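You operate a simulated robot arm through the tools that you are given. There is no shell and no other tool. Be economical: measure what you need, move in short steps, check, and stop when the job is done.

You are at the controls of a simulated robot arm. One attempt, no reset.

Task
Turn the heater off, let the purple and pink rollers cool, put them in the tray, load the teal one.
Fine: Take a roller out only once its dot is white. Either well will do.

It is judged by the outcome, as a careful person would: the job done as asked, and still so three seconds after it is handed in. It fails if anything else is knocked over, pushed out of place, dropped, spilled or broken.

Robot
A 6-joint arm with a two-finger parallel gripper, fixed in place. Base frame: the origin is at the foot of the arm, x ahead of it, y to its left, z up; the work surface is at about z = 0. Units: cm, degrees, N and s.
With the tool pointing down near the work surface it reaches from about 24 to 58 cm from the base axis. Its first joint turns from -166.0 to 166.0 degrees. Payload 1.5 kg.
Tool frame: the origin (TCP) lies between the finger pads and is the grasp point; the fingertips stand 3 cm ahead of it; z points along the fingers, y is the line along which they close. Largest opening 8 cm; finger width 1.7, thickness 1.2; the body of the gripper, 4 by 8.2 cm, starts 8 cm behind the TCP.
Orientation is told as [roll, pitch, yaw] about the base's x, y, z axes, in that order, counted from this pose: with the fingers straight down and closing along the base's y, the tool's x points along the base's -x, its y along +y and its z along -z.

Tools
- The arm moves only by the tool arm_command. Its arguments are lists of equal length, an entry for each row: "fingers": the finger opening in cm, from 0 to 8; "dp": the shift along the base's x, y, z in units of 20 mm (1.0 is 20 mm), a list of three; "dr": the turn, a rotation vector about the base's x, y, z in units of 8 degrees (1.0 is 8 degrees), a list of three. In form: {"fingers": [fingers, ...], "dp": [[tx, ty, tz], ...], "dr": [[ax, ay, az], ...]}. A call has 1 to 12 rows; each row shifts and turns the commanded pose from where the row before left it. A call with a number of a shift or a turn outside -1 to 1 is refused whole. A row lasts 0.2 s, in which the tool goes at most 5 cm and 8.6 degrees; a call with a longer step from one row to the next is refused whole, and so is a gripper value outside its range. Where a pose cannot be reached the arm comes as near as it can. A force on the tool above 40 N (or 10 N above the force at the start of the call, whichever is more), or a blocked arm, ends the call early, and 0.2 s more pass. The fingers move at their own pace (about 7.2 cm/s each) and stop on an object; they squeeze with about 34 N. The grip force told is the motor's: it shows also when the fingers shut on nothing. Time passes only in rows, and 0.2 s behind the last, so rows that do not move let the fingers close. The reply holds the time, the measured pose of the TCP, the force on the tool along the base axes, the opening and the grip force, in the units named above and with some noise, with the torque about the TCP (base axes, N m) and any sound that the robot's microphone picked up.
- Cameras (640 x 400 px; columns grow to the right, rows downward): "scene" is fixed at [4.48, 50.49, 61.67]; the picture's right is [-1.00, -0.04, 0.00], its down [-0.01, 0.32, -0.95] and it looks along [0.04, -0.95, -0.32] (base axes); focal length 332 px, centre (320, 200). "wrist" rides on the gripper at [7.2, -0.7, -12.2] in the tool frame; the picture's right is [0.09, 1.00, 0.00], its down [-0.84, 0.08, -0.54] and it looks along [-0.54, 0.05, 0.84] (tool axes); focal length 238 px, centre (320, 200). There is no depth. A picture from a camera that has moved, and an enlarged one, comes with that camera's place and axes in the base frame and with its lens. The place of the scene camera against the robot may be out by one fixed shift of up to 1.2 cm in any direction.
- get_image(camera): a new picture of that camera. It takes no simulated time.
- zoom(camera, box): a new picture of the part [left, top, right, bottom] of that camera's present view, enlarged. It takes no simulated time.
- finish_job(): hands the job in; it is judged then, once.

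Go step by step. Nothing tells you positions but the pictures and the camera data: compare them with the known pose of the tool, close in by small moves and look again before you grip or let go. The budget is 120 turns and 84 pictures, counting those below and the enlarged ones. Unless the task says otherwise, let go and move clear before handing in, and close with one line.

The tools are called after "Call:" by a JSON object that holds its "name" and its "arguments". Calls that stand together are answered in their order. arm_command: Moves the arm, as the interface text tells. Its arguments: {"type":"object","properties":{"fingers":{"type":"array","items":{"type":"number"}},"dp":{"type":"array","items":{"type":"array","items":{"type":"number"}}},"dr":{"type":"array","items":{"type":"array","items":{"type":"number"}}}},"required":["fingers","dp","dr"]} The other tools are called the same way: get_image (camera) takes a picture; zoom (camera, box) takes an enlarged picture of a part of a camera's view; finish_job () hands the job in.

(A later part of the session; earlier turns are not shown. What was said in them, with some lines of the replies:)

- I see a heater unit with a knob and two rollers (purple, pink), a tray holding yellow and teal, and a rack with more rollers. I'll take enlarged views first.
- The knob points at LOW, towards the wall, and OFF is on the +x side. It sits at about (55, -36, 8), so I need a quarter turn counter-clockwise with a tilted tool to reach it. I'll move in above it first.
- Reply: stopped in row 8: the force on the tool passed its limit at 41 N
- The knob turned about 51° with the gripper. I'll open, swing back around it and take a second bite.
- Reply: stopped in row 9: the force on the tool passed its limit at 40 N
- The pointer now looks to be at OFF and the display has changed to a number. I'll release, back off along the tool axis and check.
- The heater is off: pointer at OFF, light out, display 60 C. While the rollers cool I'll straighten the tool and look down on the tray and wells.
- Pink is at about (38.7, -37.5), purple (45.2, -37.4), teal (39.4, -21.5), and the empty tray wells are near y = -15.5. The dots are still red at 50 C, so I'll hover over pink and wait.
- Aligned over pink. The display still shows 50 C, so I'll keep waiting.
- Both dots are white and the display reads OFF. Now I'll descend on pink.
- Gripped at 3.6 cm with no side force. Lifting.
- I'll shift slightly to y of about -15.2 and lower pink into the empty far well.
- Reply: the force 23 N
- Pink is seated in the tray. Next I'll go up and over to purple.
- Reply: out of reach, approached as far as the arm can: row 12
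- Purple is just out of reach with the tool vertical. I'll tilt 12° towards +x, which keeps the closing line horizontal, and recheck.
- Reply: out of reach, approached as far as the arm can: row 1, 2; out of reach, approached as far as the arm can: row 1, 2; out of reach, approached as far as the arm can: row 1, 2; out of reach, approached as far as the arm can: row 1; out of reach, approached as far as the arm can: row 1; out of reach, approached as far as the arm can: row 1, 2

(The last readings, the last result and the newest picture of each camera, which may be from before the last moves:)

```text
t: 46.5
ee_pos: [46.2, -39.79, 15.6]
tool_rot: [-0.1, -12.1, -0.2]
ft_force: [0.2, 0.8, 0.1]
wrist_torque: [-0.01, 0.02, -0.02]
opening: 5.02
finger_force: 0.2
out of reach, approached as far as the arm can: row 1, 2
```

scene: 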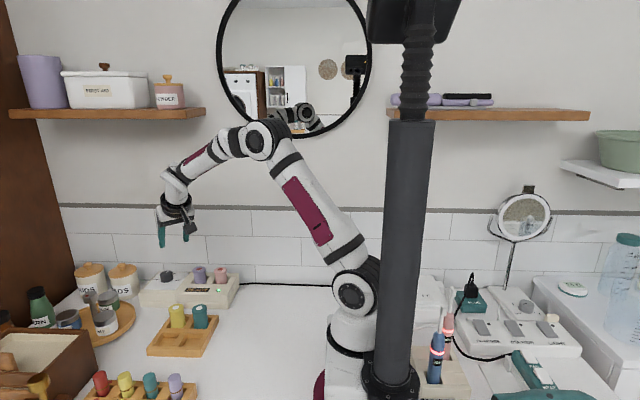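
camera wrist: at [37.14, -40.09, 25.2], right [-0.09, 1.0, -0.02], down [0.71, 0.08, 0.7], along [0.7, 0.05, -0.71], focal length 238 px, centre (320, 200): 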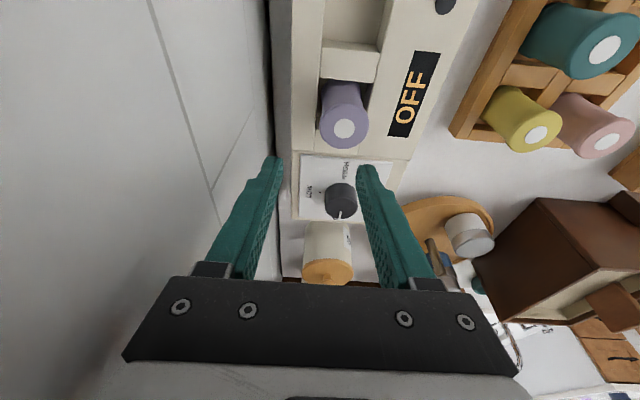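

Call:
{"name": "arm_command", "arguments": {"fingers": [5, 5, 5], "dp": [[0, 0, 0], [0, 0, 0], [0, 0, 0]], "dr": [[0, -1, 0], [0, 0, 0], [0, 0, 0]]}}

Call:
{"name": "get_image", "arguments": {"camera": "scene"}}

```text
t: 46.9
ee_pos: [47.87, -40.87, 15.94]
tool_rot: [0.4, -19.4, -0.1]
ft_force: [-2.6, 7.1, 1.6]
wrist_torque: [-1.02, -0.29, -0.3]
opening: 5.0
finger_force: 0.0
out of reach, approached as far as the arm can: row 1
stopped in row 2: the force on the tool passed its limit at 73 N (the readings are from after the stop); the commanded pose is now the measured one
```

```text
45 pictures are left
```

scene: 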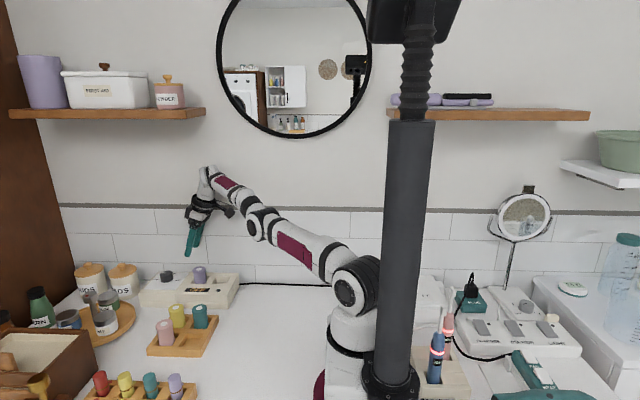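

The arm was fully stretched and the gripper brushed the wall. The commanded pose has been reset, so I'll back away inward.

Call:
{"name": "arm_command", "arguments": {"fingers": [5, 5, 5, 5], "dp": [[-0.4, 0.6, 0], [-0.4, 0.6, 0], [-0.4, 0.6, 0], [0, 0, 0]], "dr": [[0, 0, 0], [0, 0, 0], [0, 0, 0], [0, 0, 0]]}}

Call:
{"name": "get_image", "arguments": {"camera": "scene"}}

```text
t: 47.9
ee_pos: [47.84, -40.88, 15.9]
tool_rot: [0.5, -19.4, -0.1]
ft_force: [2.6, 10.2, 3.0]
wrist_torque: [-1.39, 0.45, -0.19]
opening: 5.01
finger_force: 0.0
out of reach, approached as far as the arm can: row 1, 2, 3
```

```text
44 pictures are left
```

scene: 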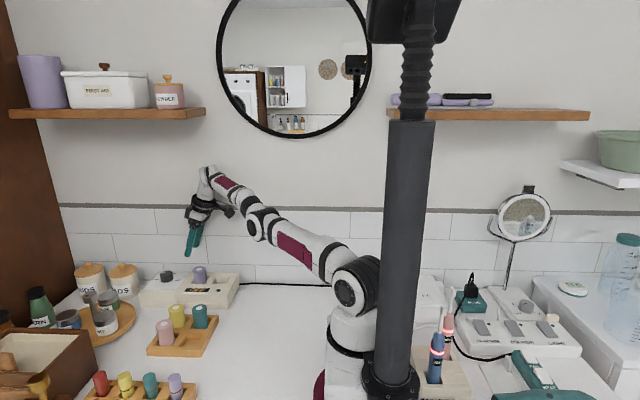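

Call:
{"name": "arm_command", "arguments": {"fingers": [5, 5, 5, 5, 5], "dp": [[-0.1, 0.5, 0.8], [-0.1, 0.5, 0.8], [-0.1, 0.5, 0.8], [-0.1, 0.5, 0.8], [0, 0, 0]], "dr": [[0, 0, 0], [0, 0, 0], [0, 0, 0], [0, 0, 0], [0, 0, 0]]}}

Call:
{"name": "get_image", "arguments": {"camera": "scene"}}

```text
t: 49.1
ee_pos: [48.35, -38.21, 22.51]
tool_rot: [0.6, -19.3, 0.0]
ft_force: [-0.2, 0.1, 0.0]
wrist_torque: [-0.02, -0.02, 0.0]
opening: 5.0
finger_force: 0.0
out of reach, approached as far as the arm can: row 1, 2, 3, 4
```

```text
43 pictures are left
```

scene: 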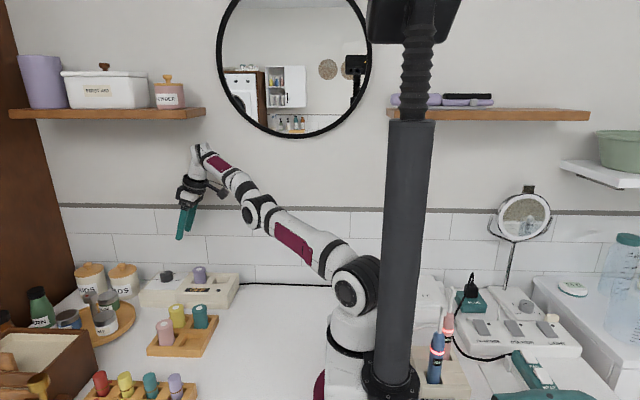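

Call:
{"name": "arm_command", "arguments": {"fingers": [5, 5, 5, 5, 5, 5], "dp": [[0.3, 0.8, 0.5], [0.3, 0.8, 0.5], [0.3, 0.8, 0.5], [0.3, 0.8, 0.5], [0.3, 0.8, 0.5], [0, 0, 0]], "dr": [[0, 0, 0], [0, 0, 0], [0, 0, 0], [0, 0, 0], [0, 0, 0], [0, 0, 0]]}}

Call:
{"name": "get_image", "arguments": {"camera": "scene"}}

```text
t: 50.5
ee_pos: [52.13, -30.8, 27.94]
tool_rot: [0.6, -19.3, -0.1]
ft_force: [-0.1, -0.1, 0.4]
wrist_torque: [0.02, -0.05, 0.03]
opening: 5.03
finger_force: 0.0
out of reach, approached as far as the arm can: row 1, 2, 4
```

```text
42 pictures are left
```

scene: 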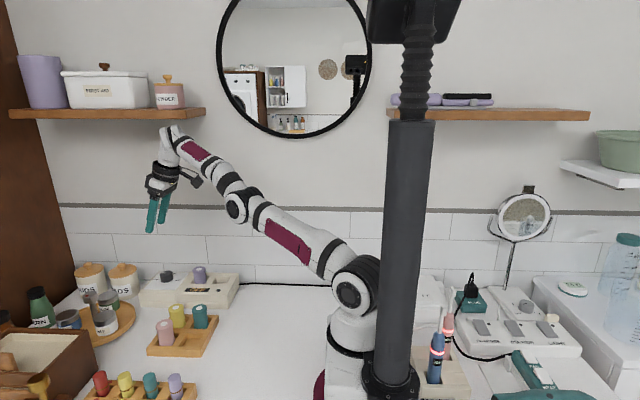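

The arm has flipped to elbow-down. I'll swing clear into open space to straighten it there and recover elbow-up.

Call:
{"name": "arm_command", "arguments": {"fingers": [5, 5, 5, 5, 5, 5, 5, 5, 5, 5, 5], "dp": [[0.37, 0.94, 0.2], [0.37, 0.94, 0.2], [0.37, 0.94, 0.2], [0.37, 0.94, 0.2], [0.37, 0.94, 0], [0.37, 0.94, 0], [0.37, 0.94, 0], [0.37, 0.94, 0], [0.37, 0.94, 0], [0.37, 0.94, 0], [0, 0, 0]], "dr": [[0, 0, 0], [0, 0, 0], [0, 0, 0], [0, 0, 0], [0, 0, 0], [0, 0, 0], [0, 0, 0], [0, 0, 0], [0, 0, 0], [0, 0, 0], [0, 0, 0]]}}

Call:
{"name": "get_image", "arguments": {"camera": "scene"}}

```text
t: 52.9
ee_pos: [60.1, -12.2, 29.78]
tool_rot: [0.5, -19.3, -0.1]
ft_force: [-0.1, -0.4, 0.4]
wrist_torque: [-0.02, -0.01, 0.03]
opening: 5.01
finger_force: 0.1
out of reach, approached as far as the arm can: row 1, 3
```

```text
41 pictures are left
```

scene: 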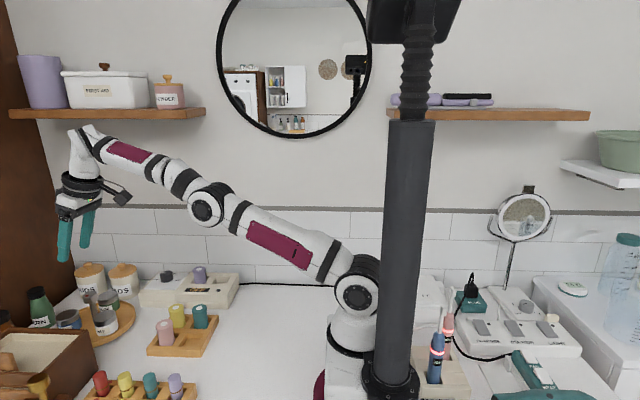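

Call:
{"name": "arm_command", "arguments": {"fingers": [5, 5, 5, 5], "dp": [[0.8, -0.16, 0.2], [0.8, -0.16, 0.2], [0.8, -0.16, 0.2], [0, 0, 0]], "dr": [[0, 0, 0], [0, 0, 0], [0, 0, 0], [0, 0, 0]]}}

Call:
{"name": "arm_command", "arguments": {"fingers": [5, 5, 5, 5, 5, 5, 5, 5], "dp": [[-0.9, 0.18, 0], [-0.9, 0.18, 0], [-0.9, 0.18, 0], [-0.9, 0.18, 0], [-0.9, 0.18, 0], [-0.9, 0.18, 0], [-0.9, 0.18, 0], [0, 0, 0]], "dr": [[0, 0, 0], [0, 0, 0], [0, 0, 0], [0, 0, 0], [0, 0, 0], [0, 0, 0], [0, 0, 0], [0, 0, 0]]}}

Call:
{"name": "get_image", "arguments": {"camera": "scene"}}

```text
t: 53.9
ee_pos: [60.24, -11.99, 29.39]
tool_rot: [0.5, -19.5, -0.1]
ft_force: [1.0, 0.4, 0.5]
wrist_torque: [0.0, 0.03, -0.01]
opening: 4.97
finger_force: 0.2
out of reach, approached as far as the arm can: row 1, 2, 3
```

```text
t: 55.7
ee_pos: [47.46, -9.38, 29.56]
tool_rot: [0.5, -19.4, -0.1]
ft_force: [-0.6, 1.2, -0.3]
wrist_torque: [0.01, 0.04, -0.02]
opening: 5.01
finger_force: 0.0
```

```text
40 pictures are left
```

scene: 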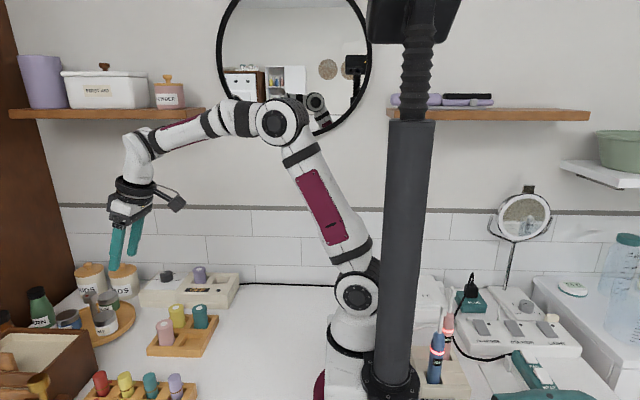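

Elbow-up is recovered. I'll approach purple again, keeping the 19° tilt so there's reach to spare.

Call:
{"name": "arm_command", "arguments": {"fingers": [5, 5, 5, 5, 5, 5, 5, 5, 5, 5, 5, 5], "dp": [[-0.2, -0.92, -0.42], [-0.2, -0.92, -0.42], [-0.2, -0.92, -0.42], [-0.2, -0.92, -0.42], [-0.2, -0.92, -0.42], [-0.2, -0.92, -0.42], [-0.2, -0.92, -0.42], [-0.2, -0.92, -0.42], [-0.2, -0.92, -0.42], [-0.2, -0.92, -0.42], [-0.2, -0.92, -0.42], [-0.2, -0.92, -0.42]], "dr": [[0, 0, 0], [0, 0, 0], [0, 0, 0], [0, 0, 0], [0, 0, 0], [0, 0, 0], [0, 0, 0], [0, 0, 0], [0, 0, 0], [0, 0, 0], [0, 0, 0], [0, 0, 0]]}}

Call:
{"name": "get_image", "arguments": {"camera": "scene"}}

Call:
{"name": "get_image", "arguments": {"camera": "wrist"}}

```text
t: 58.3
ee_pos: [42.6, -31.61, 19.36]
tool_rot: [0.4, -19.3, -0.1]
ft_force: [1.0, 0.1, 0.2]
wrist_torque: [0.03, 0.03, 0.01]
opening: 5.01
finger_force: 0.1
```

```text
39 pictures are left
```

scene: 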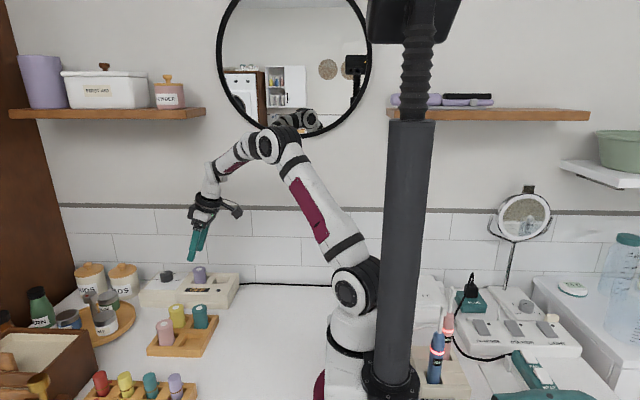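

```text
38 pictures are left
camera wrist: at [31.83, -32.35, 28.55], right [-0.09, 1.0, -0.02], down [0.61, 0.07, 0.79], along [0.79, 0.06, -0.61], focal length 238 px, centre (320, 200)
```

wrist: 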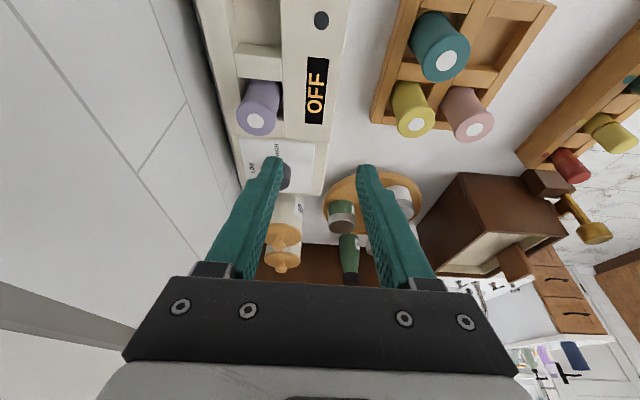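

Call:
{"name": "arm_command", "arguments": {"fingers": [5, 5, 5, 5, 5], "dp": [[0.225, -0.75, -0.55], [0.225, -0.75, -0.55], [0.225, -0.75, -0.55], [0.225, -0.75, -0.55], [0, 0, 0]], "dr": [[0, 0, 0], [0, 0, 0], [0, 0, 0], [0, 0, 0], [0, 0, 0]]}}

Call:
{"name": "get_image", "arguments": {"camera": "wrist"}}

```text
t: 59.5
ee_pos: [44.41, -37.59, 15.13]
tool_rot: [0.5, -19.4, 0.0]
ft_force: [-0.2, -0.2, -0.2]
wrist_torque: [-0.02, 0.0, -0.01]
opening: 5.01
finger_force: 0.1
```

```text
37 pictures are left
camera wrist: at [33.68, -38.39, 24.19], right [-0.09, 1.0, -0.02], down [0.61, 0.07, 0.79], along [0.79, 0.06, -0.61], focal length 238 px, centre (320, 200)
```

wrist: 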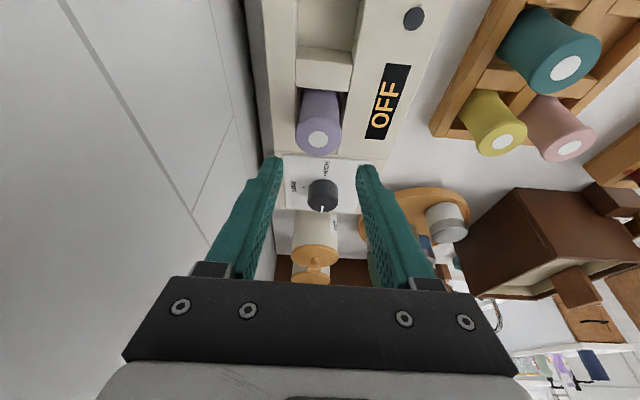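

Call:
{"name": "arm_command", "arguments": {"fingers": [5, 5, 5, 5, 5, 5], "dp": [[0.034, -0.016, -0.6], [0.034, -0.016, -0.6], [0.034, -0.016, -0.6], [0.034, -0.016, -0.6], [0.034, -0.016, -0.35], [0, 0, 0]], "dr": [[0, 0, 0], [0, 0, 0], [0, 0, 0], [0, 0, 0], [0, 0, 0], [0, 0, 0]]}}

Call:
{"name": "get_image", "arguments": {"camera": "wrist"}}

Call:
{"name": "zoom", "arguments": {"camera": "scene", "box": [138, 235, 266, 315]}}

```text
t: 60.9
ee_pos: [44.94, -37.7, 9.45]
tool_rot: [0.4, -19.5, -0.1]
ft_force: [0.3, 0.4, -0.1]
wrist_torque: [0.0, 0.02, 0.01]
opening: 4.99
finger_force: 0.1
```

```text
36 pictures are left
camera wrist: at [34.09, -38.44, 18.67], right [-0.09, 1.0, -0.02], down [0.61, 0.07, 0.79], along [0.79, 0.06, -0.61], focal length 238 px, centre (320, 200)
```

wrist: 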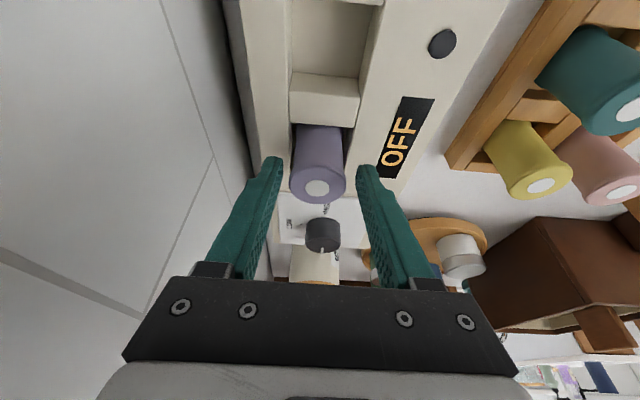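

```text
5.00 times, centred on (202, 275) of scene
camera zoom: at [4.48, 50.49, 61.67], right [-1.0, -0.04, 0.0], down [-0.01, 0.32, -0.95], along [0.04, -0.95, -0.32], focal length 1662 px, centre (910, -175)
```

zoom: 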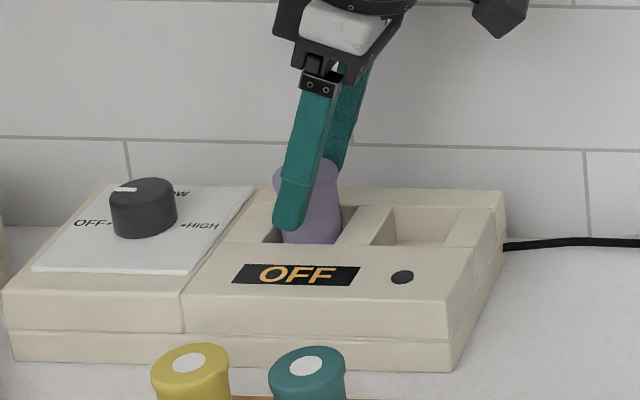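

Call:
{"name": "arm_command", "arguments": {"fingers": [5, 2, 2, 2, 2], "dp": [[-0.12, 0, 0], [0, 0, 0], [0, 0, 0], [0, 0, 0], [0, 0, 0]], "dr": [[0, 0, 0], [0, 0, 0], [0, 0, 0], [0, 0, 0], [0, 0, 0]]}}

Call:
{"name": "arm_command", "arguments": {"fingers": [2, 2, 2, 2, 2, 2], "dp": [[0, 0, 0.4], [0, 0, 0.7], [0, 0, 0.7], [0, 0, 0.7], [0, 0, 0.7], [0, 0, 0]], "dr": [[0, 0, 0], [0, 0, 0], [0, 0, 0], [0, 0, 0], [0, 0, 0], [0, 0, 0]]}}

Call:
{"name": "zoom", "arguments": {"camera": "scene", "box": [138, 215, 266, 295]}}

```text
t: 62.1
ee_pos: [44.58, -37.76, 9.57]
tool_rot: [0.4, -19.3, -0.2]
ft_force: [0.7, -0.9, 3.0]
wrist_torque: [-0.09, 0.02, 0.02]
opening: 3.66
finger_force: 34.3
```

```text
t: 63.5
ee_pos: [44.5, -37.45, 15.96]
tool_rot: [0.5, -19.5, -0.2]
ft_force: [0.0, 0.5, -0.8]
wrist_torque: [0.0, 0.02, 0.02]
opening: 3.62
finger_force: 34.1
```

```text
5.00 times, centred on (202, 255) of scene
camera zoom: at [4.48, 50.49, 61.67], right [-1.0, -0.04, 0.0], down [-0.01, 0.32, -0.95], along [0.04, -0.95, -0.32], focal length 1662 px, centre (910, -75)
```

zoom: 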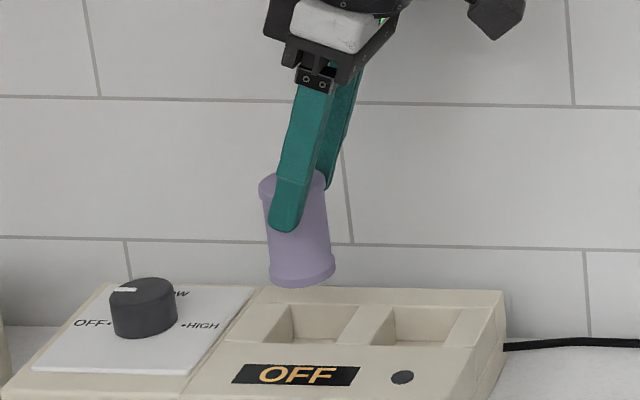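

Call:
{"name": "arm_command", "arguments": {"fingers": [2, 2, 2, 2, 2, 2, 2, 2, 2, 2, 2, 2], "dp": [[-0.235, 0.925, 0.4], [-0.235, 0.925, 0.4], [-0.235, 0.925, 0.2], [-0.235, 0.925, 0], [-0.235, 0.925, 0], [-0.235, 0.925, 0], [-0.235, 0.925, 0], [-0.235, 0.925, 0], [-0.235, 0.925, 0], [-0.235, 0.925, 0], [-0.235, 0.925, 0], [-0.235, 0.925, 0]], "dr": [[0, 0, 0], [0, 0, 0], [0, 0, 0], [0, 0, 0], [0, 0, 0], [0, 0, 0], [0, 0, 0], [0, 0, 0], [0, 0, 0], [0, 0, 0], [0, 0, 0], [0, 0, 0]]}}

Call:
{"name": "arm_command", "arguments": {"fingers": [2, 2, 2, 2, 2], "dp": [[0, 0, -0.7], [0, 0, -0.7], [0, 0, -0.7], [0, 0, 0], [0, 0, 0]], "dr": [[0, 0, 0], [0, 0, 0], [0, 0, 0], [0, 0, 0], [0, 0, 0]]}}

Call:
{"name": "get_image", "arguments": {"camera": "wrist"}}

Call:
{"name": "zoom", "arguments": {"camera": "scene", "box": [128, 270, 248, 360]}}

```text
t: 66.1
ee_pos: [38.91, -15.49, 18.08]
tool_rot: [0.6, -19.5, -0.1]
ft_force: [-0.1, -0.1, -0.4]
wrist_torque: [0.01, 0.03, 0.01]
opening: 3.63
finger_force: 33.4
```

```text
t: 67.3
ee_pos: [38.88, -15.38, 13.71]
tool_rot: [0.5, -19.4, 0.0]
ft_force: [-0.3, -0.3, 0.1]
wrist_torque: [0.0, -0.04, 0.02]
opening: 3.62
finger_force: 34.4
```

```text
33 pictures are left
camera wrist: at [28.15, -16.12, 22.8], right [-0.09, 1.0, -0.02], down [0.61, 0.07, 0.79], along [0.79, 0.06, -0.61], focal length 238 px, centre (320, 200)
```

wrist: 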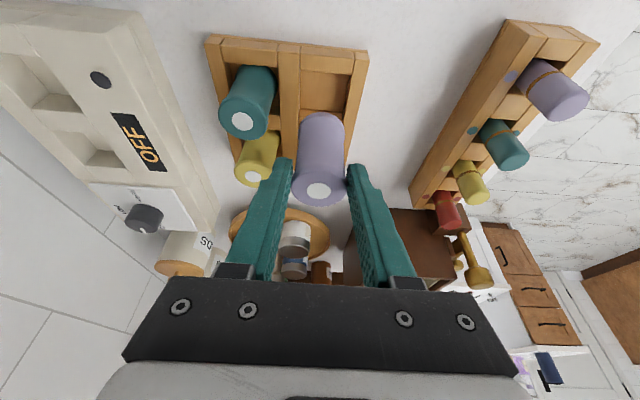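

```text
4.44 times, centred on (188, 315) of scene
camera zoom: at [4.48, 50.49, 61.67], right [-1.0, -0.04, 0.0], down [-0.01, 0.32, -0.95], along [0.04, -0.95, -0.32], focal length 1477 px, centre (907, -311)
```

zoom: 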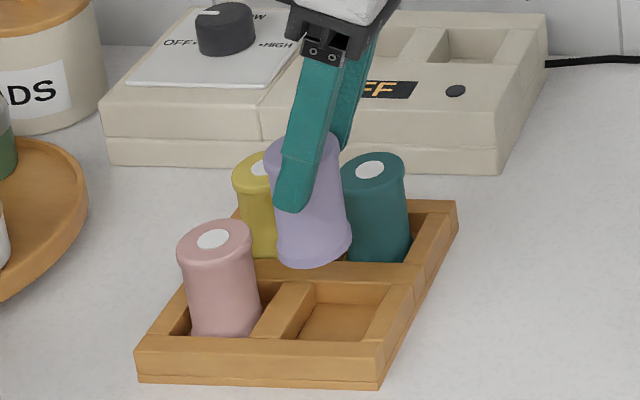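

Call:
{"name": "arm_command", "arguments": {"fingers": [2, 2, 2, 2, 2, 2], "dp": [[0, 0.07, -0.6], [0, 0, -0.7], [0, 0, -0.7], [0, 0, -0.6], [0, 0, -0.4], [0, 0, 0]], "dr": [[0, 0, 0], [0, 0, 0], [0, 0, 0], [0, 0, 0], [0, 0, 0], [0, 0, 0]]}}

Call:
{"name": "zoom", "arguments": {"camera": "scene", "box": [128, 270, 248, 360]}}

```text
t: 68.7
ee_pos: [38.96, -15.32, 7.78]
tool_rot: [0.4, -19.4, 0.0]
ft_force: [1.9, 6.3, 23.0]
wrist_torque: [0.34, -0.73, 0.23]
opening: 3.58
finger_force: 34.0
```

```text
4.44 times, centred on (188, 315) of scene
camera zoom: at [4.48, 50.49, 61.67], right [-1.0, -0.04, 0.0], down [-0.01, 0.32, -0.95], along [0.04, -0.95, -0.32], focal length 1477 px, centre (907, -311)
```

zoom: 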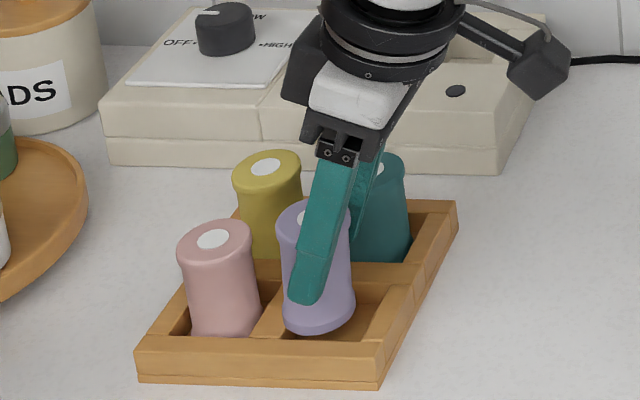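

Purple has landed on the divider, about 0.7 cm too far in +x. I'll lift a little, shift over and lower again.

Call:
{"name": "arm_command", "arguments": {"fingers": [2, 2, 2, 2], "dp": [[0, 0, 0.7], [-0.2, 0, 0.2], [-0.18, 0, 0], [0, 0, 0]], "dr": [[0, 0, 0], [0, 0, 0], [0, 0, 0], [0, 0, 0]]}}

Call:
{"name": "zoom", "arguments": {"camera": "scene", "box": [128, 270, 248, 360]}}

Call:
{"name": "get_image", "arguments": {"camera": "wrist"}}

```text
t: 69.7
ee_pos: [38.06, -15.35, 9.74]
tool_rot: [0.5, -19.4, -0.2]
ft_force: [0.1, 0.0, -1.3]
wrist_torque: [-0.02, 0.04, 0.02]
opening: 3.61
finger_force: 34.1
```

```text
4.44 times, centred on (188, 315) of scene
camera zoom: at [4.48, 50.49, 61.67], right [-1.0, -0.04, 0.0], down [-0.01, 0.32, -0.95], along [0.04, -0.95, -0.32], focal length 1477 px, centre (907, -311)
```

zoom: 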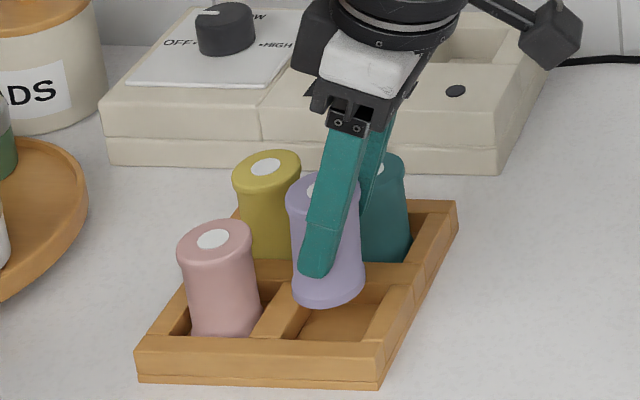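

```text
29 pictures are left
camera wrist: at [27.41, -16.08, 18.71], right [-0.09, 1.0, -0.02], down [0.61, 0.07, 0.79], along [0.79, 0.06, -0.61], focal length 238 px, centre (320, 200)
```

wrist: 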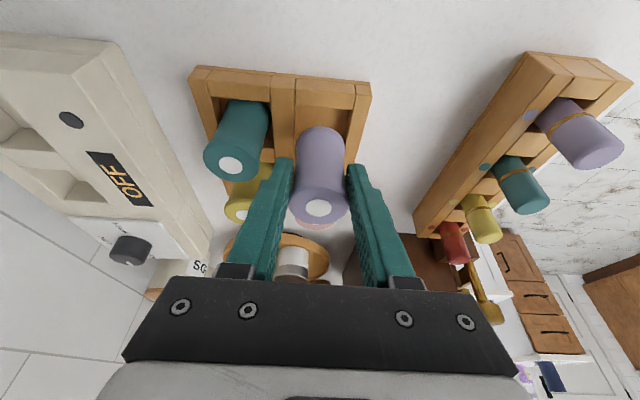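

Call:
{"name": "arm_command", "arguments": {"fingers": [2, 2, 2, 2, 2, 2], "dp": [[-0.12, 0, -0.3], [0, 0, -0.4], [0, 0, -0.3], [0, 0, -0.2], [0, 0, 0], [0, 0, 0]], "dr": [[0, 0, 0], [0, 0, 0], [0, 0, 0], [0, 0, 0], [0, 0, 0], [0, 0, 0]]}}

Call:
{"name": "zoom", "arguments": {"camera": "scene", "box": [128, 270, 248, 360]}}

```text
t: 71.1
ee_pos: [37.87, -15.32, 7.15]
tool_rot: [0.6, -19.5, 0.0]
ft_force: [0.7, -0.4, -0.7]
wrist_torque: [0.02, 0.03, 0.0]
opening: 3.62
finger_force: 34.1
```

```text
4.44 times, centred on (188, 315) of scene
camera zoom: at [4.48, 50.49, 61.67], right [-1.0, -0.04, 0.0], down [-0.01, 0.32, -0.95], along [0.04, -0.95, -0.32], focal length 1477 px, centre (907, -311)
```

zoom: 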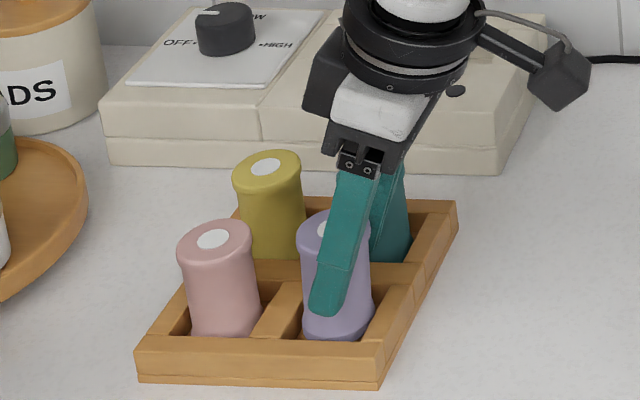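

Call:
{"name": "arm_command", "arguments": {"fingers": [2, 2, 2], "dp": [[0, 0, -0.12], [0, 0, -0.1], [0, 0, 0]], "dr": [[0, 0, 0], [0, 0, 0], [0, 0, 0]]}}

```text
t: 71.9
ee_pos: [37.87, -15.35, 6.67]
tool_rot: [0.5, -19.4, -0.1]
ft_force: [0.0, -0.8, -0.3]
wrist_torque: [-0.03, 0.04, 0.03]
opening: 3.58
finger_force: 34.1
```

Call:
{"name": "arm_command", "arguments": {"fingers": [2, 2, 2], "dp": [[0, 0, -0.12], [0, 0, -0.1], [0, 0, 0]], "dr": [[0, 0, 0], [0, 0, 0], [0, 0, 0]]}}

Call:
{"name": "zoom", "arguments": {"camera": "scene", "box": [128, 270, 248, 360]}}

```text
t: 72.7
ee_pos: [38.08, -15.45, 6.37]
tool_rot: [0.3, -19.5, -0.1]
ft_force: [0.6, 0.4, 24.9]
wrist_torque: [0.02, 0.04, 0.0]
opening: 3.58
finger_force: 34.3
```

```text
4.44 times, centred on (188, 315) of scene
camera zoom: at [4.48, 50.49, 61.67], right [-1.0, -0.04, 0.0], down [-0.01, 0.32, -0.95], along [0.04, -0.95, -0.32], focal length 1477 px, centre (907, -311)
```

zoom: 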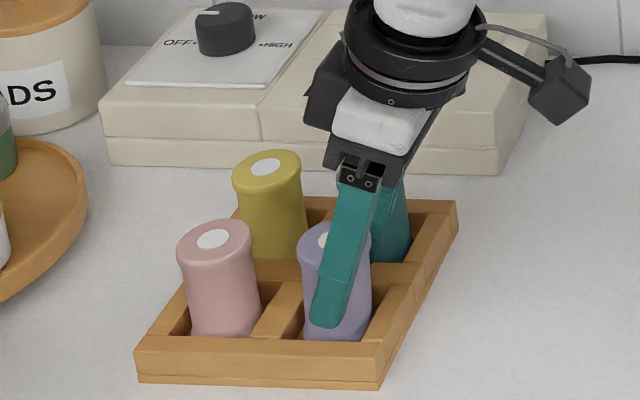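

On the floor of the well, centred contact, level with pink. Releasing and rising.

Call:
{"name": "arm_command", "arguments": {"fingers": [2, 4.5, 4.5, 4.5], "dp": [[0, 0, 0.1], [0, 0, 0], [0, 0, 0], [0, 0, 0]], "dr": [[0, 0, 0], [0, 0, 0], [0, 0, 0], [0, 0, 0]]}}

Call:
{"name": "arm_command", "arguments": {"fingers": [4.5, 4.5, 4.5, 4.5, 4.5, 4.5, 4.5], "dp": [[0, 0, 0.6], [0, 0, 0.9], [0, 0, 0.9], [0, 0, 0.9], [0, 0, 0.9], [0, 0, 0.9], [0, 0, 0]], "dr": [[0, 0, 0], [0, 0, 0], [0, 0, 0], [0, 0.8, 0], [0, 0.8, 0], [0, 0.83, 0], [0, 0, 0]]}}

Call:
{"name": "get_image", "arguments": {"camera": "wrist"}}

Call:
{"name": "zoom", "arguments": {"camera": "scene", "box": [128, 250, 256, 350]}}

```text
t: 73.7
ee_pos: [37.96, -15.23, 6.5]
tool_rot: [0.4, -19.4, -0.1]
ft_force: [-0.6, -0.7, 0.3]
wrist_torque: [-0.01, 0.01, 0.01]
opening: 4.49
finger_force: 0.1
```

```text
t: 75.3
ee_pos: [37.87, -15.29, 16.59]
tool_rot: [0.5, 0.1, 0.0]
ft_force: [-0.2, -0.3, -0.7]
wrist_torque: [-0.01, 0.0, -0.02]
opening: 4.53
finger_force: 0.1
```

```text
26 pictures are left
camera wrist: at [30.68, -16.07, 28.82], right [-0.09, 1.0, 0.01], down [0.84, 0.07, 0.54], along [0.54, 0.05, -0.84], focal length 238 px, centre (320, 200)
```

wrist: 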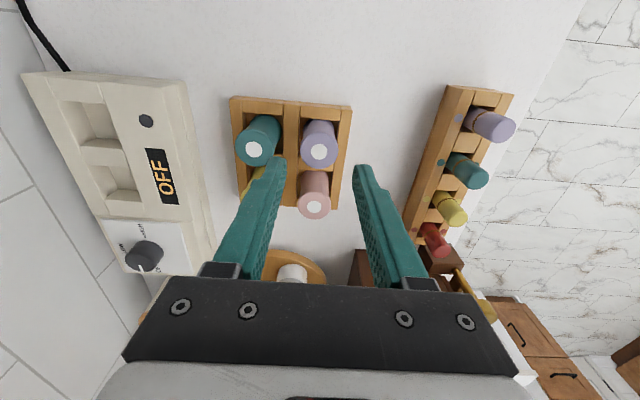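

```text
4.00 times, centred on (192, 300) of scene
camera zoom: at [4.48, 50.49, 61.67], right [-1.0, -0.04, 0.0], down [-0.01, 0.32, -0.95], along [0.04, -0.95, -0.32], focal length 1329 px, centre (832, -200)
```

zoom: 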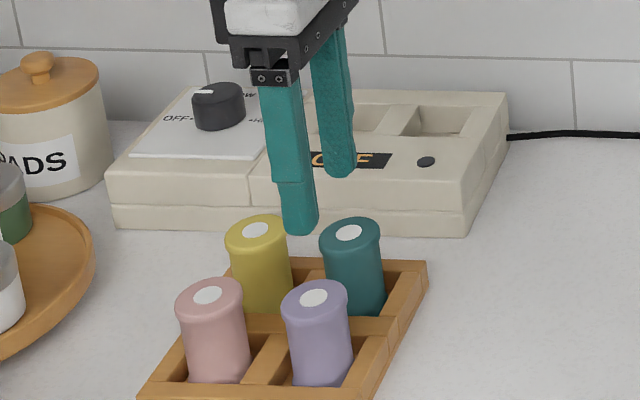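

Both cooled rollers sit upright in the tray. Next: teal at (39.4, -21.65).

Call:
{"name": "arm_command", "arguments": {"fingers": [4.6, 4.6, 4.6, 4.6, 4.6, 4.6, 4.6, 4.6], "dp": [[0.2, -0.8, 0], [0.2, -0.8, 0], [0.2, -0.8, 0], [0.18, -0.78, 0], [0, 0, -0.8], [0, 0, -0.8], [0, 0, 0], [0, 0, 0]], "dr": [[-0.06, 0, 0], [0, 0, 0], [0, 0, 0], [0, 0, 0], [0, 0, 0], [0, 0, 0], [0, 0, 0], [0, 0, 0]]}}

Call:
{"name": "get_image", "arguments": {"camera": "wrist"}}

```text
t: 77.1
ee_pos: [39.49, -21.61, 13.4]
tool_rot: [0.0, 0.1, -0.1]
ft_force: [-0.2, -1.0, 0.2]
wrist_torque: [-0.01, -0.01, -0.02]
opening: 4.6
finger_force: 0.1
```

```text
24 pictures are left
camera wrist: at [32.31, -22.26, 25.57], right [-0.09, 1.0, 0.0], down [0.84, 0.08, 0.54], along [0.54, 0.05, -0.84], focal length 238 px, centre (320, 200)
```

wrist: 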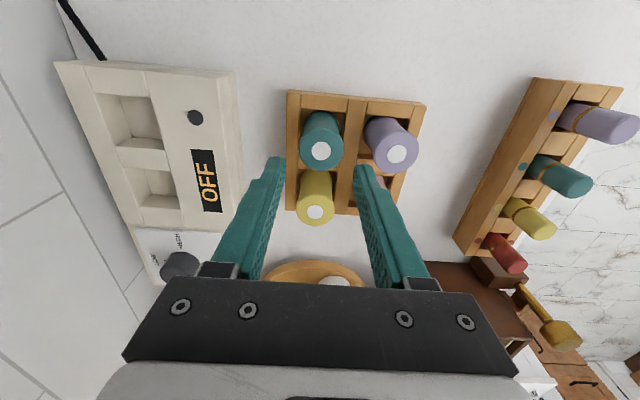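

Call:
{"name": "arm_command", "arguments": {"fingers": [4.6, 4.6, 4.6, 4.6, 4.6, 4.6], "dp": [[0, 0, -0.65], [0, 0, -0.65], [0, 0, -0.65], [0, 0, -0.65], [0, 0, -0.6], [0, 0, 0]], "dr": [[0, 0, 0], [0, 0, 0], [0, 0, 0], [0, 0, 0], [0, 0, 0], [0, 0, 0]]}}

Call:
{"name": "get_image", "arguments": {"camera": "wrist"}}

```text
t: 78.5
ee_pos: [39.52, -21.7, 7.06]
tool_rot: [0.1, 0.2, -0.1]
ft_force: [0.7, 0.1, 0.4]
wrist_torque: [0.04, -0.02, 0.02]
opening: 4.6
finger_force: 0.0
```

```text
23 pictures are left
camera wrist: at [32.39, -22.33, 19.26], right [-0.09, 1.0, 0.0], down [0.84, 0.08, 0.54], along [0.54, 0.05, -0.84], focal length 238 px, centre (320, 200)
```

wrist: 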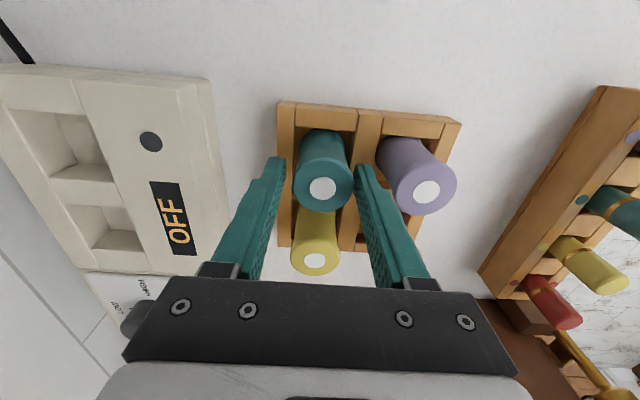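

Call:
{"name": "arm_command", "arguments": {"fingers": [2, 2, 2, 2], "dp": [[0, 0, 0], [0, 0, 0], [0, 0, 0], [0, 0, 0]], "dr": [[0, 0, 0], [0, 0, 0], [0, 0, 0], [0, 0, 0]]}}

Call:
{"name": "arm_command", "arguments": {"fingers": [2, 2, 2, 2, 2, 2, 2, 2], "dp": [[0, 0, 0.4], [0, 0, 0.9], [0, 0, 0.9], [0, 0, 0.9], [0, 0, 0.9], [0, 0, 0.9], [0, 0, 0.5], [0, 0, 0]], "dr": [[0, 0, 0], [0, 0, 0], [0, 0, 0], [0, 0, 0], [0, 0, 0], [0, 0, 0], [0, 0, 0], [0, 0, 0]]}}

Call:
{"name": "arm_command", "arguments": {"fingers": [2, 2, 2, 2, 2, 2, 2, 2, 2, 2], "dp": [[-0.04, -0.88, 0], [-0.04, -0.88, 0], [-0.04, -0.88, 0], [-0.04, -0.88, 0], [-0.04, -0.88, 0], [-0.04, -0.88, 0], [-0.04, -0.88, 0], [-0.04, -0.88, 0], [-0.04, -0.88, 0], [0, 0, 0]], "dr": [[0, 0, 0], [0, 0, 0], [0, 0, 0], [0, 0, 0], [0, 0, 0], [0, 0, 0], [0, 0, 0], [0, 0, 0], [0, 0, 0], [0, 0, 0]]}}

Call:
{"name": "get_image", "arguments": {"camera": "wrist"}}

Call:
{"name": "zoom", "arguments": {"camera": "scene", "box": [138, 215, 266, 315]}}

```text
t: 79.5
ee_pos: [39.56, -21.71, 7.09]
tool_rot: [0.1, 0.1, 0.0]
ft_force: [-0.3, -0.4, -0.4]
wrist_torque: [-0.02, 0.02, 0.01]
opening: 3.61
finger_force: 34.7
```

```text
t: 81.3
ee_pos: [39.47, -21.74, 17.97]
tool_rot: [0.0, 0.1, -0.1]
ft_force: [-0.3, 0.5, -0.8]
wrist_torque: [0.0, 0.01, 0.01]
opening: 3.66
finger_force: 34.4
```

```text
t: 83.5
ee_pos: [38.77, -37.47, 17.96]
tool_rot: [0.0, 0.1, -0.1]
ft_force: [-0.4, 0.3, 0.7]
wrist_torque: [-0.01, -0.02, -0.01]
opening: 3.63
finger_force: 33.8
```

```text
22 pictures are left
camera wrist: at [31.58, -38.13, 30.01], right [-0.09, 1.0, 0.0], down [0.84, 0.08, 0.54], along [0.54, 0.05, -0.84], focal length 238 px, centre (320, 200)
```

wrist: 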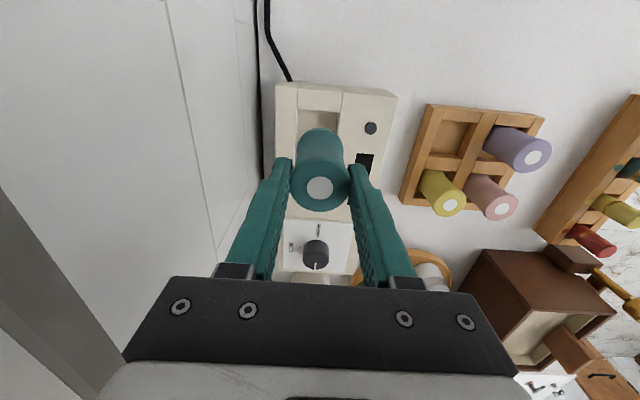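

```text
4.00 times, centred on (202, 265) of scene
camera zoom: at [4.48, 50.49, 61.67], right [-1.0, -0.04, 0.0], down [-0.01, 0.32, -0.95], along [0.04, -0.95, -0.32], focal length 1329 px, centre (792, -60)
```

zoom: 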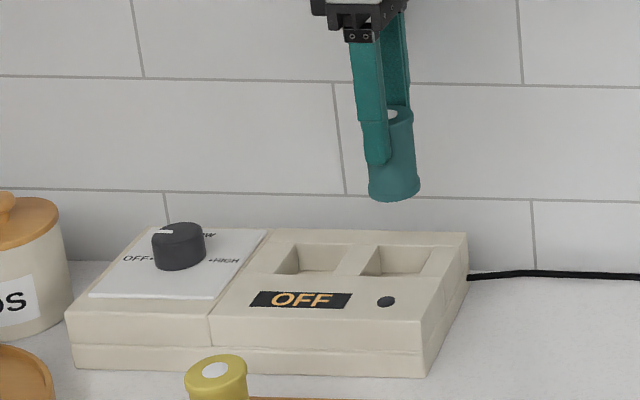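

Call:
{"name": "arm_command", "arguments": {"fingers": [2, 2, 2, 2, 2, 2], "dp": [[0, -0.08, -0.6], [0, 0, -0.8], [0, 0, -0.8], [0, 0, -0.5], [0, 0, 0], [0, 0, 0]], "dr": [[0, 0, 0], [0, 0, 0], [0, 0, 0], [0, 0, 0], [0, 0, 0], [0, 0, 0]]}}

Call:
{"name": "zoom", "arguments": {"camera": "scene", "box": [138, 225, 266, 305]}}

Call:
{"name": "get_image", "arguments": {"camera": "wrist"}}

```text
t: 84.9
ee_pos: [38.64, -37.77, 12.42]
tool_rot: [0.0, 0.1, -0.2]
ft_force: [0.1, 0.3, -0.4]
wrist_torque: [-0.01, -0.02, 0.0]
opening: 3.63
finger_force: 33.8
```

```text
5.00 times, centred on (202, 265) of scene
camera zoom: at [4.48, 50.49, 61.67], right [-1.0, -0.04, 0.0], down [-0.01, 0.32, -0.95], along [0.04, -0.95, -0.32], focal length 1662 px, centre (910, -125)
```

zoom: 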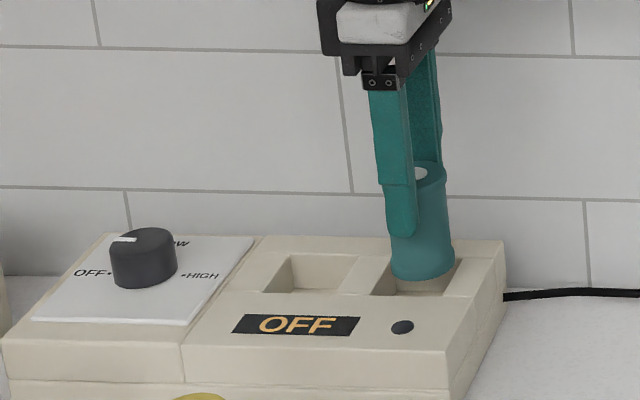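

```text
19 pictures are left
camera wrist: at [31.55, -38.35, 24.57], right [-0.09, 1.0, 0.0], down [0.84, 0.08, 0.54], along [0.54, 0.05, -0.84], focal length 238 px, centre (320, 200)
```

wrist: 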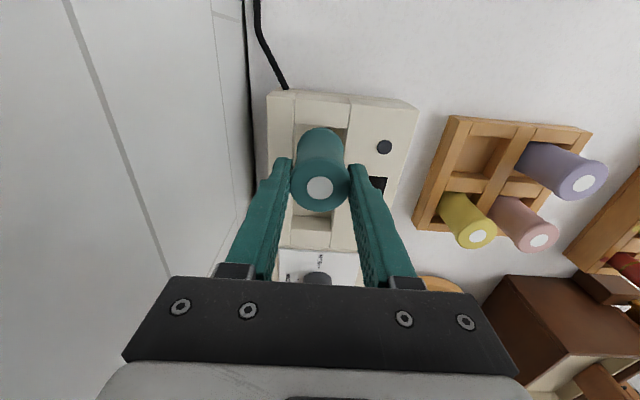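

Call:
{"name": "arm_command", "arguments": {"fingers": [2, 2, 2, 2, 2, 2], "dp": [[0.06, 0.03, -0.4], [0, 0, -0.4], [0, 0, -0.4], [0, 0, -0.25], [0, 0, 0], [0, 0, 0]], "dr": [[0, 0, 0], [0, 0, 0], [0, 0, 0], [0, 0, 0], [0, 0, 0], [0, 0, 0]]}}

Call:
{"name": "zoom", "arguments": {"camera": "scene", "box": [138, 235, 266, 315]}}

```text
t: 86.3
ee_pos: [39.01, -37.69, 9.48]
tool_rot: [0.0, 0.1, 0.0]
ft_force: [6.4, 1.0, 0.7]
wrist_torque: [0.04, -0.44, 0.03]
opening: 3.61
finger_force: 34.1
```

```text
5.00 times, centred on (202, 275) of scene
camera zoom: at [4.48, 50.49, 61.67], right [-1.0, -0.04, 0.0], down [-0.01, 0.32, -0.95], along [0.04, -0.95, -0.32], focal length 1662 px, centre (910, -175)
```

zoom: 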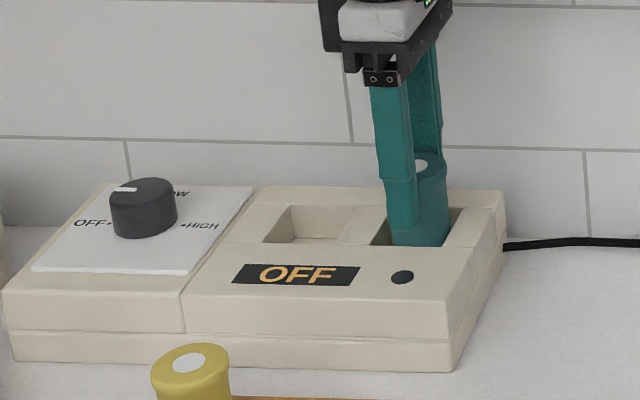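

Call:
{"name": "arm_command", "arguments": {"fingers": [2, 2, 2, 2], "dp": [[0.15, 0, 0], [0, 0, -0.07], [0, 0, 0], [0, 0, 0]], "dr": [[0, 0, 0], [0, 0, 0], [0, 0, 0], [0, 0, 0]]}}

```text
t: 87.3
ee_pos: [39.22, -37.54, 9.34]
tool_rot: [0.0, 0.1, -0.1]
ft_force: [-0.1, 0.1, -1.4]
wrist_torque: [-0.04, 0.02, -0.02]
opening: 3.61
finger_force: 34.0
```

Call:
{"name": "arm_command", "arguments": {"fingers": [2, 2, 2], "dp": [[0, 0, -0.1], [0, 0, -0.05], [0, 0, 0]], "dr": [[0, 0, 0], [0, 0, 0], [0, 0, 0]]}}

```text
t: 88.1
ee_pos: [39.16, -37.66, 8.97]
tool_rot: [0.0, 0.0, -0.1]
ft_force: [0.3, -1.0, -0.2]
wrist_torque: [0.02, 0.01, 0.01]
opening: 3.63
finger_force: 33.9
```

Call:
{"name": "arm_command", "arguments": {"fingers": [2, 2], "dp": [[0, 0, -0.08], [0, 0, 0]], "dr": [[0, 0, 0], [0, 0, 0]]}}

Call:
{"name": "zoom", "arguments": {"camera": "scene", "box": [178, 245, 258, 295]}}

```text
t: 88.7
ee_pos: [39.22, -37.65, 8.97]
tool_rot: [0.0, 0.1, -0.1]
ft_force: [-0.2, -0.1, -1.1]
wrist_torque: [-0.02, 0.01, 0.02]
opening: 3.64
finger_force: 33.4
```

```text
8.00 times, centred on (218, 270) of scene
camera zoom: at [4.48, 50.49, 61.67], right [-1.0, -0.04, 0.0], down [-0.01, 0.32, -0.95], along [0.04, -0.95, -0.32], focal length 2658 px, centre (1136, -360)
```

zoom: 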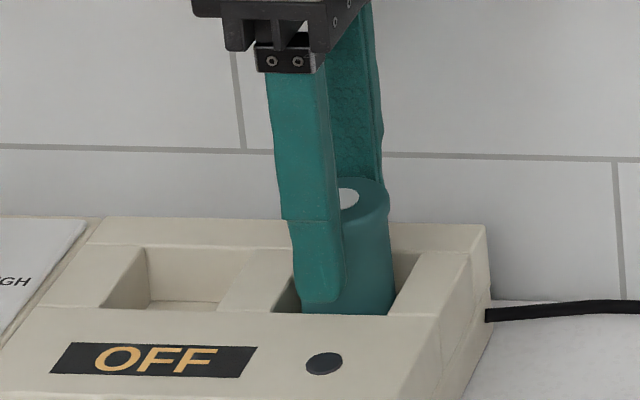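

Call:
{"name": "arm_command", "arguments": {"fingers": [2, 2], "dp": [[0, 0, -0.08], [0, 0, 0]], "dr": [[0, 0, 0], [0, 0, 0]]}}

Call:
{"name": "arm_command", "arguments": {"fingers": [2, 2], "dp": [[0, 0, -0.06], [0, 0, 0]], "dr": [[0, 0, 0], [0, 0, 0]]}}

```text
t: 89.3
ee_pos: [39.27, -37.57, 8.75]
tool_rot: [-0.1, -0.1, -0.1]
ft_force: [-1.2, 1.1, 14.1]
wrist_torque: [0.17, -0.08, 0.02]
opening: 3.63
finger_force: 34.1
```

```text
t: 89.9
ee_pos: [39.19, -37.75, 8.69]
tool_rot: [-0.1, 0.0, -0.1]
ft_force: [4.3, -0.5, 16.3]
wrist_torque: [-0.03, -0.31, 0.05]
opening: 3.62
finger_force: 34.2
```

Contact, so the roller is on the well floor. Opening and lifting clear.

Call:
{"name": "arm_command", "arguments": {"fingers": [2, 4.8, 4.8, 4.8], "dp": [[0, 0, 0.1], [0, 0, 0.05], [0, 0, 0], [0, 0, 0]], "dr": [[0, 0, 0], [0, 0, 0], [0, 0, 0], [0, 0, 0]]}}

Call:
{"name": "arm_command", "arguments": {"fingers": [4.8, 4.8, 4.8, 4.8, 4.8, 4.8, 4.8, 4.8, 4.8], "dp": [[0, 0, 0.5], [0, 0, 0.9], [0, 0, 0.9], [0, 0, 0.9], [0, 0, 0.9], [-0.5, 0.8, 0.5], [-0.5, 0.8, 0.5], [-0.5, 0.8, 0.5], [-0.5, 0.8, 0.5]], "dr": [[0, 0, 0], [0, 0, 0], [0, 0, 0], [0, 0, 0], [0, 0, 0], [0, 0, 0], [0, 0, 0], [0, 0, 0], [0, 0, 0]]}}

Call:
{"name": "get_image", "arguments": {"camera": "scene"}}

Call:
{"name": "zoom", "arguments": {"camera": "scene", "box": [118, 250, 262, 360]}}

Call:
{"name": "get_image", "arguments": {"camera": "wrist"}}

```text
t: 90.9
ee_pos: [39.08, -37.77, 8.88]
tool_rot: [0.0, 0.2, -0.1]
ft_force: [1.0, -0.7, 0.0]
wrist_torque: [0.01, -0.01, 0.01]
opening: 4.79
finger_force: 0.0
```

```text
t: 92.9
ee_pos: [35.36, -31.12, 21.23]
tool_rot: [0.0, 0.2, 0.0]
ft_force: [0.7, 0.2, 0.2]
wrist_torque: [0.02, 0.0, -0.01]
opening: 4.8
finger_force: 0.0
```

```text
16 pictures are left
```

scene: 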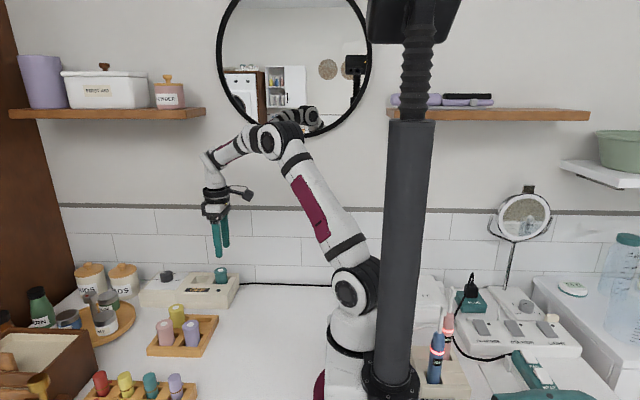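

```text
3.64 times, centred on (190, 305) of scene
camera zoom: at [4.48, 50.49, 61.67], right [-1.0, -0.04, 0.0], down [-0.01, 0.32, -0.95], along [0.04, -0.95, -0.32], focal length 1208 px, centre (793, -182)
```

zoom: 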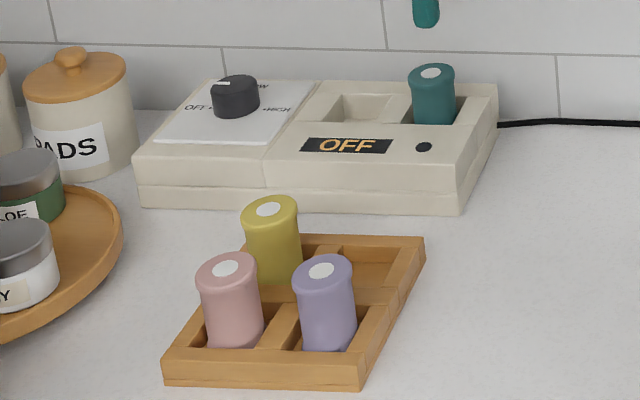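

```text
14 pictures are left
camera wrist: at [28.13, -31.81, 33.36], right [-0.09, 1.0, 0.0], down [0.84, 0.08, 0.54], along [0.54, 0.05, -0.84], focal length 238 px, centre (320, 200)
```

wrist: 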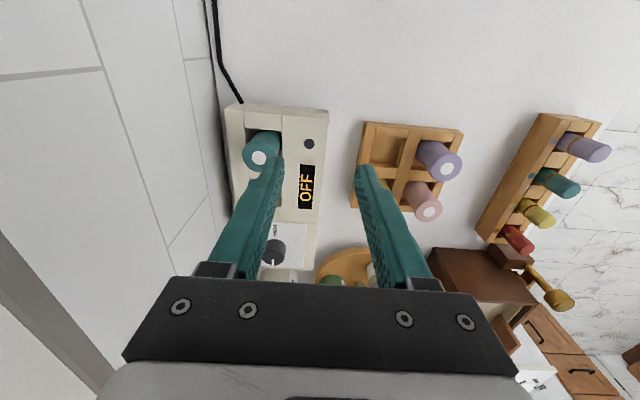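

The teal roller is seated in a heater well. Purple and pink are upright in the tray, the heater reads OFF, and nothing else has moved. Handing in.

Call:
{"name": "finish_job", "arguments": {}}

```text
The job is handed in.
```

The job is done and handed in: the heater is off, the cooled purple and pink rollers are in the tray, and the teal roller is in a heater well. On the way to the purple roller the gripper brushed the wall once, with no damage or movement visible in the pictures.
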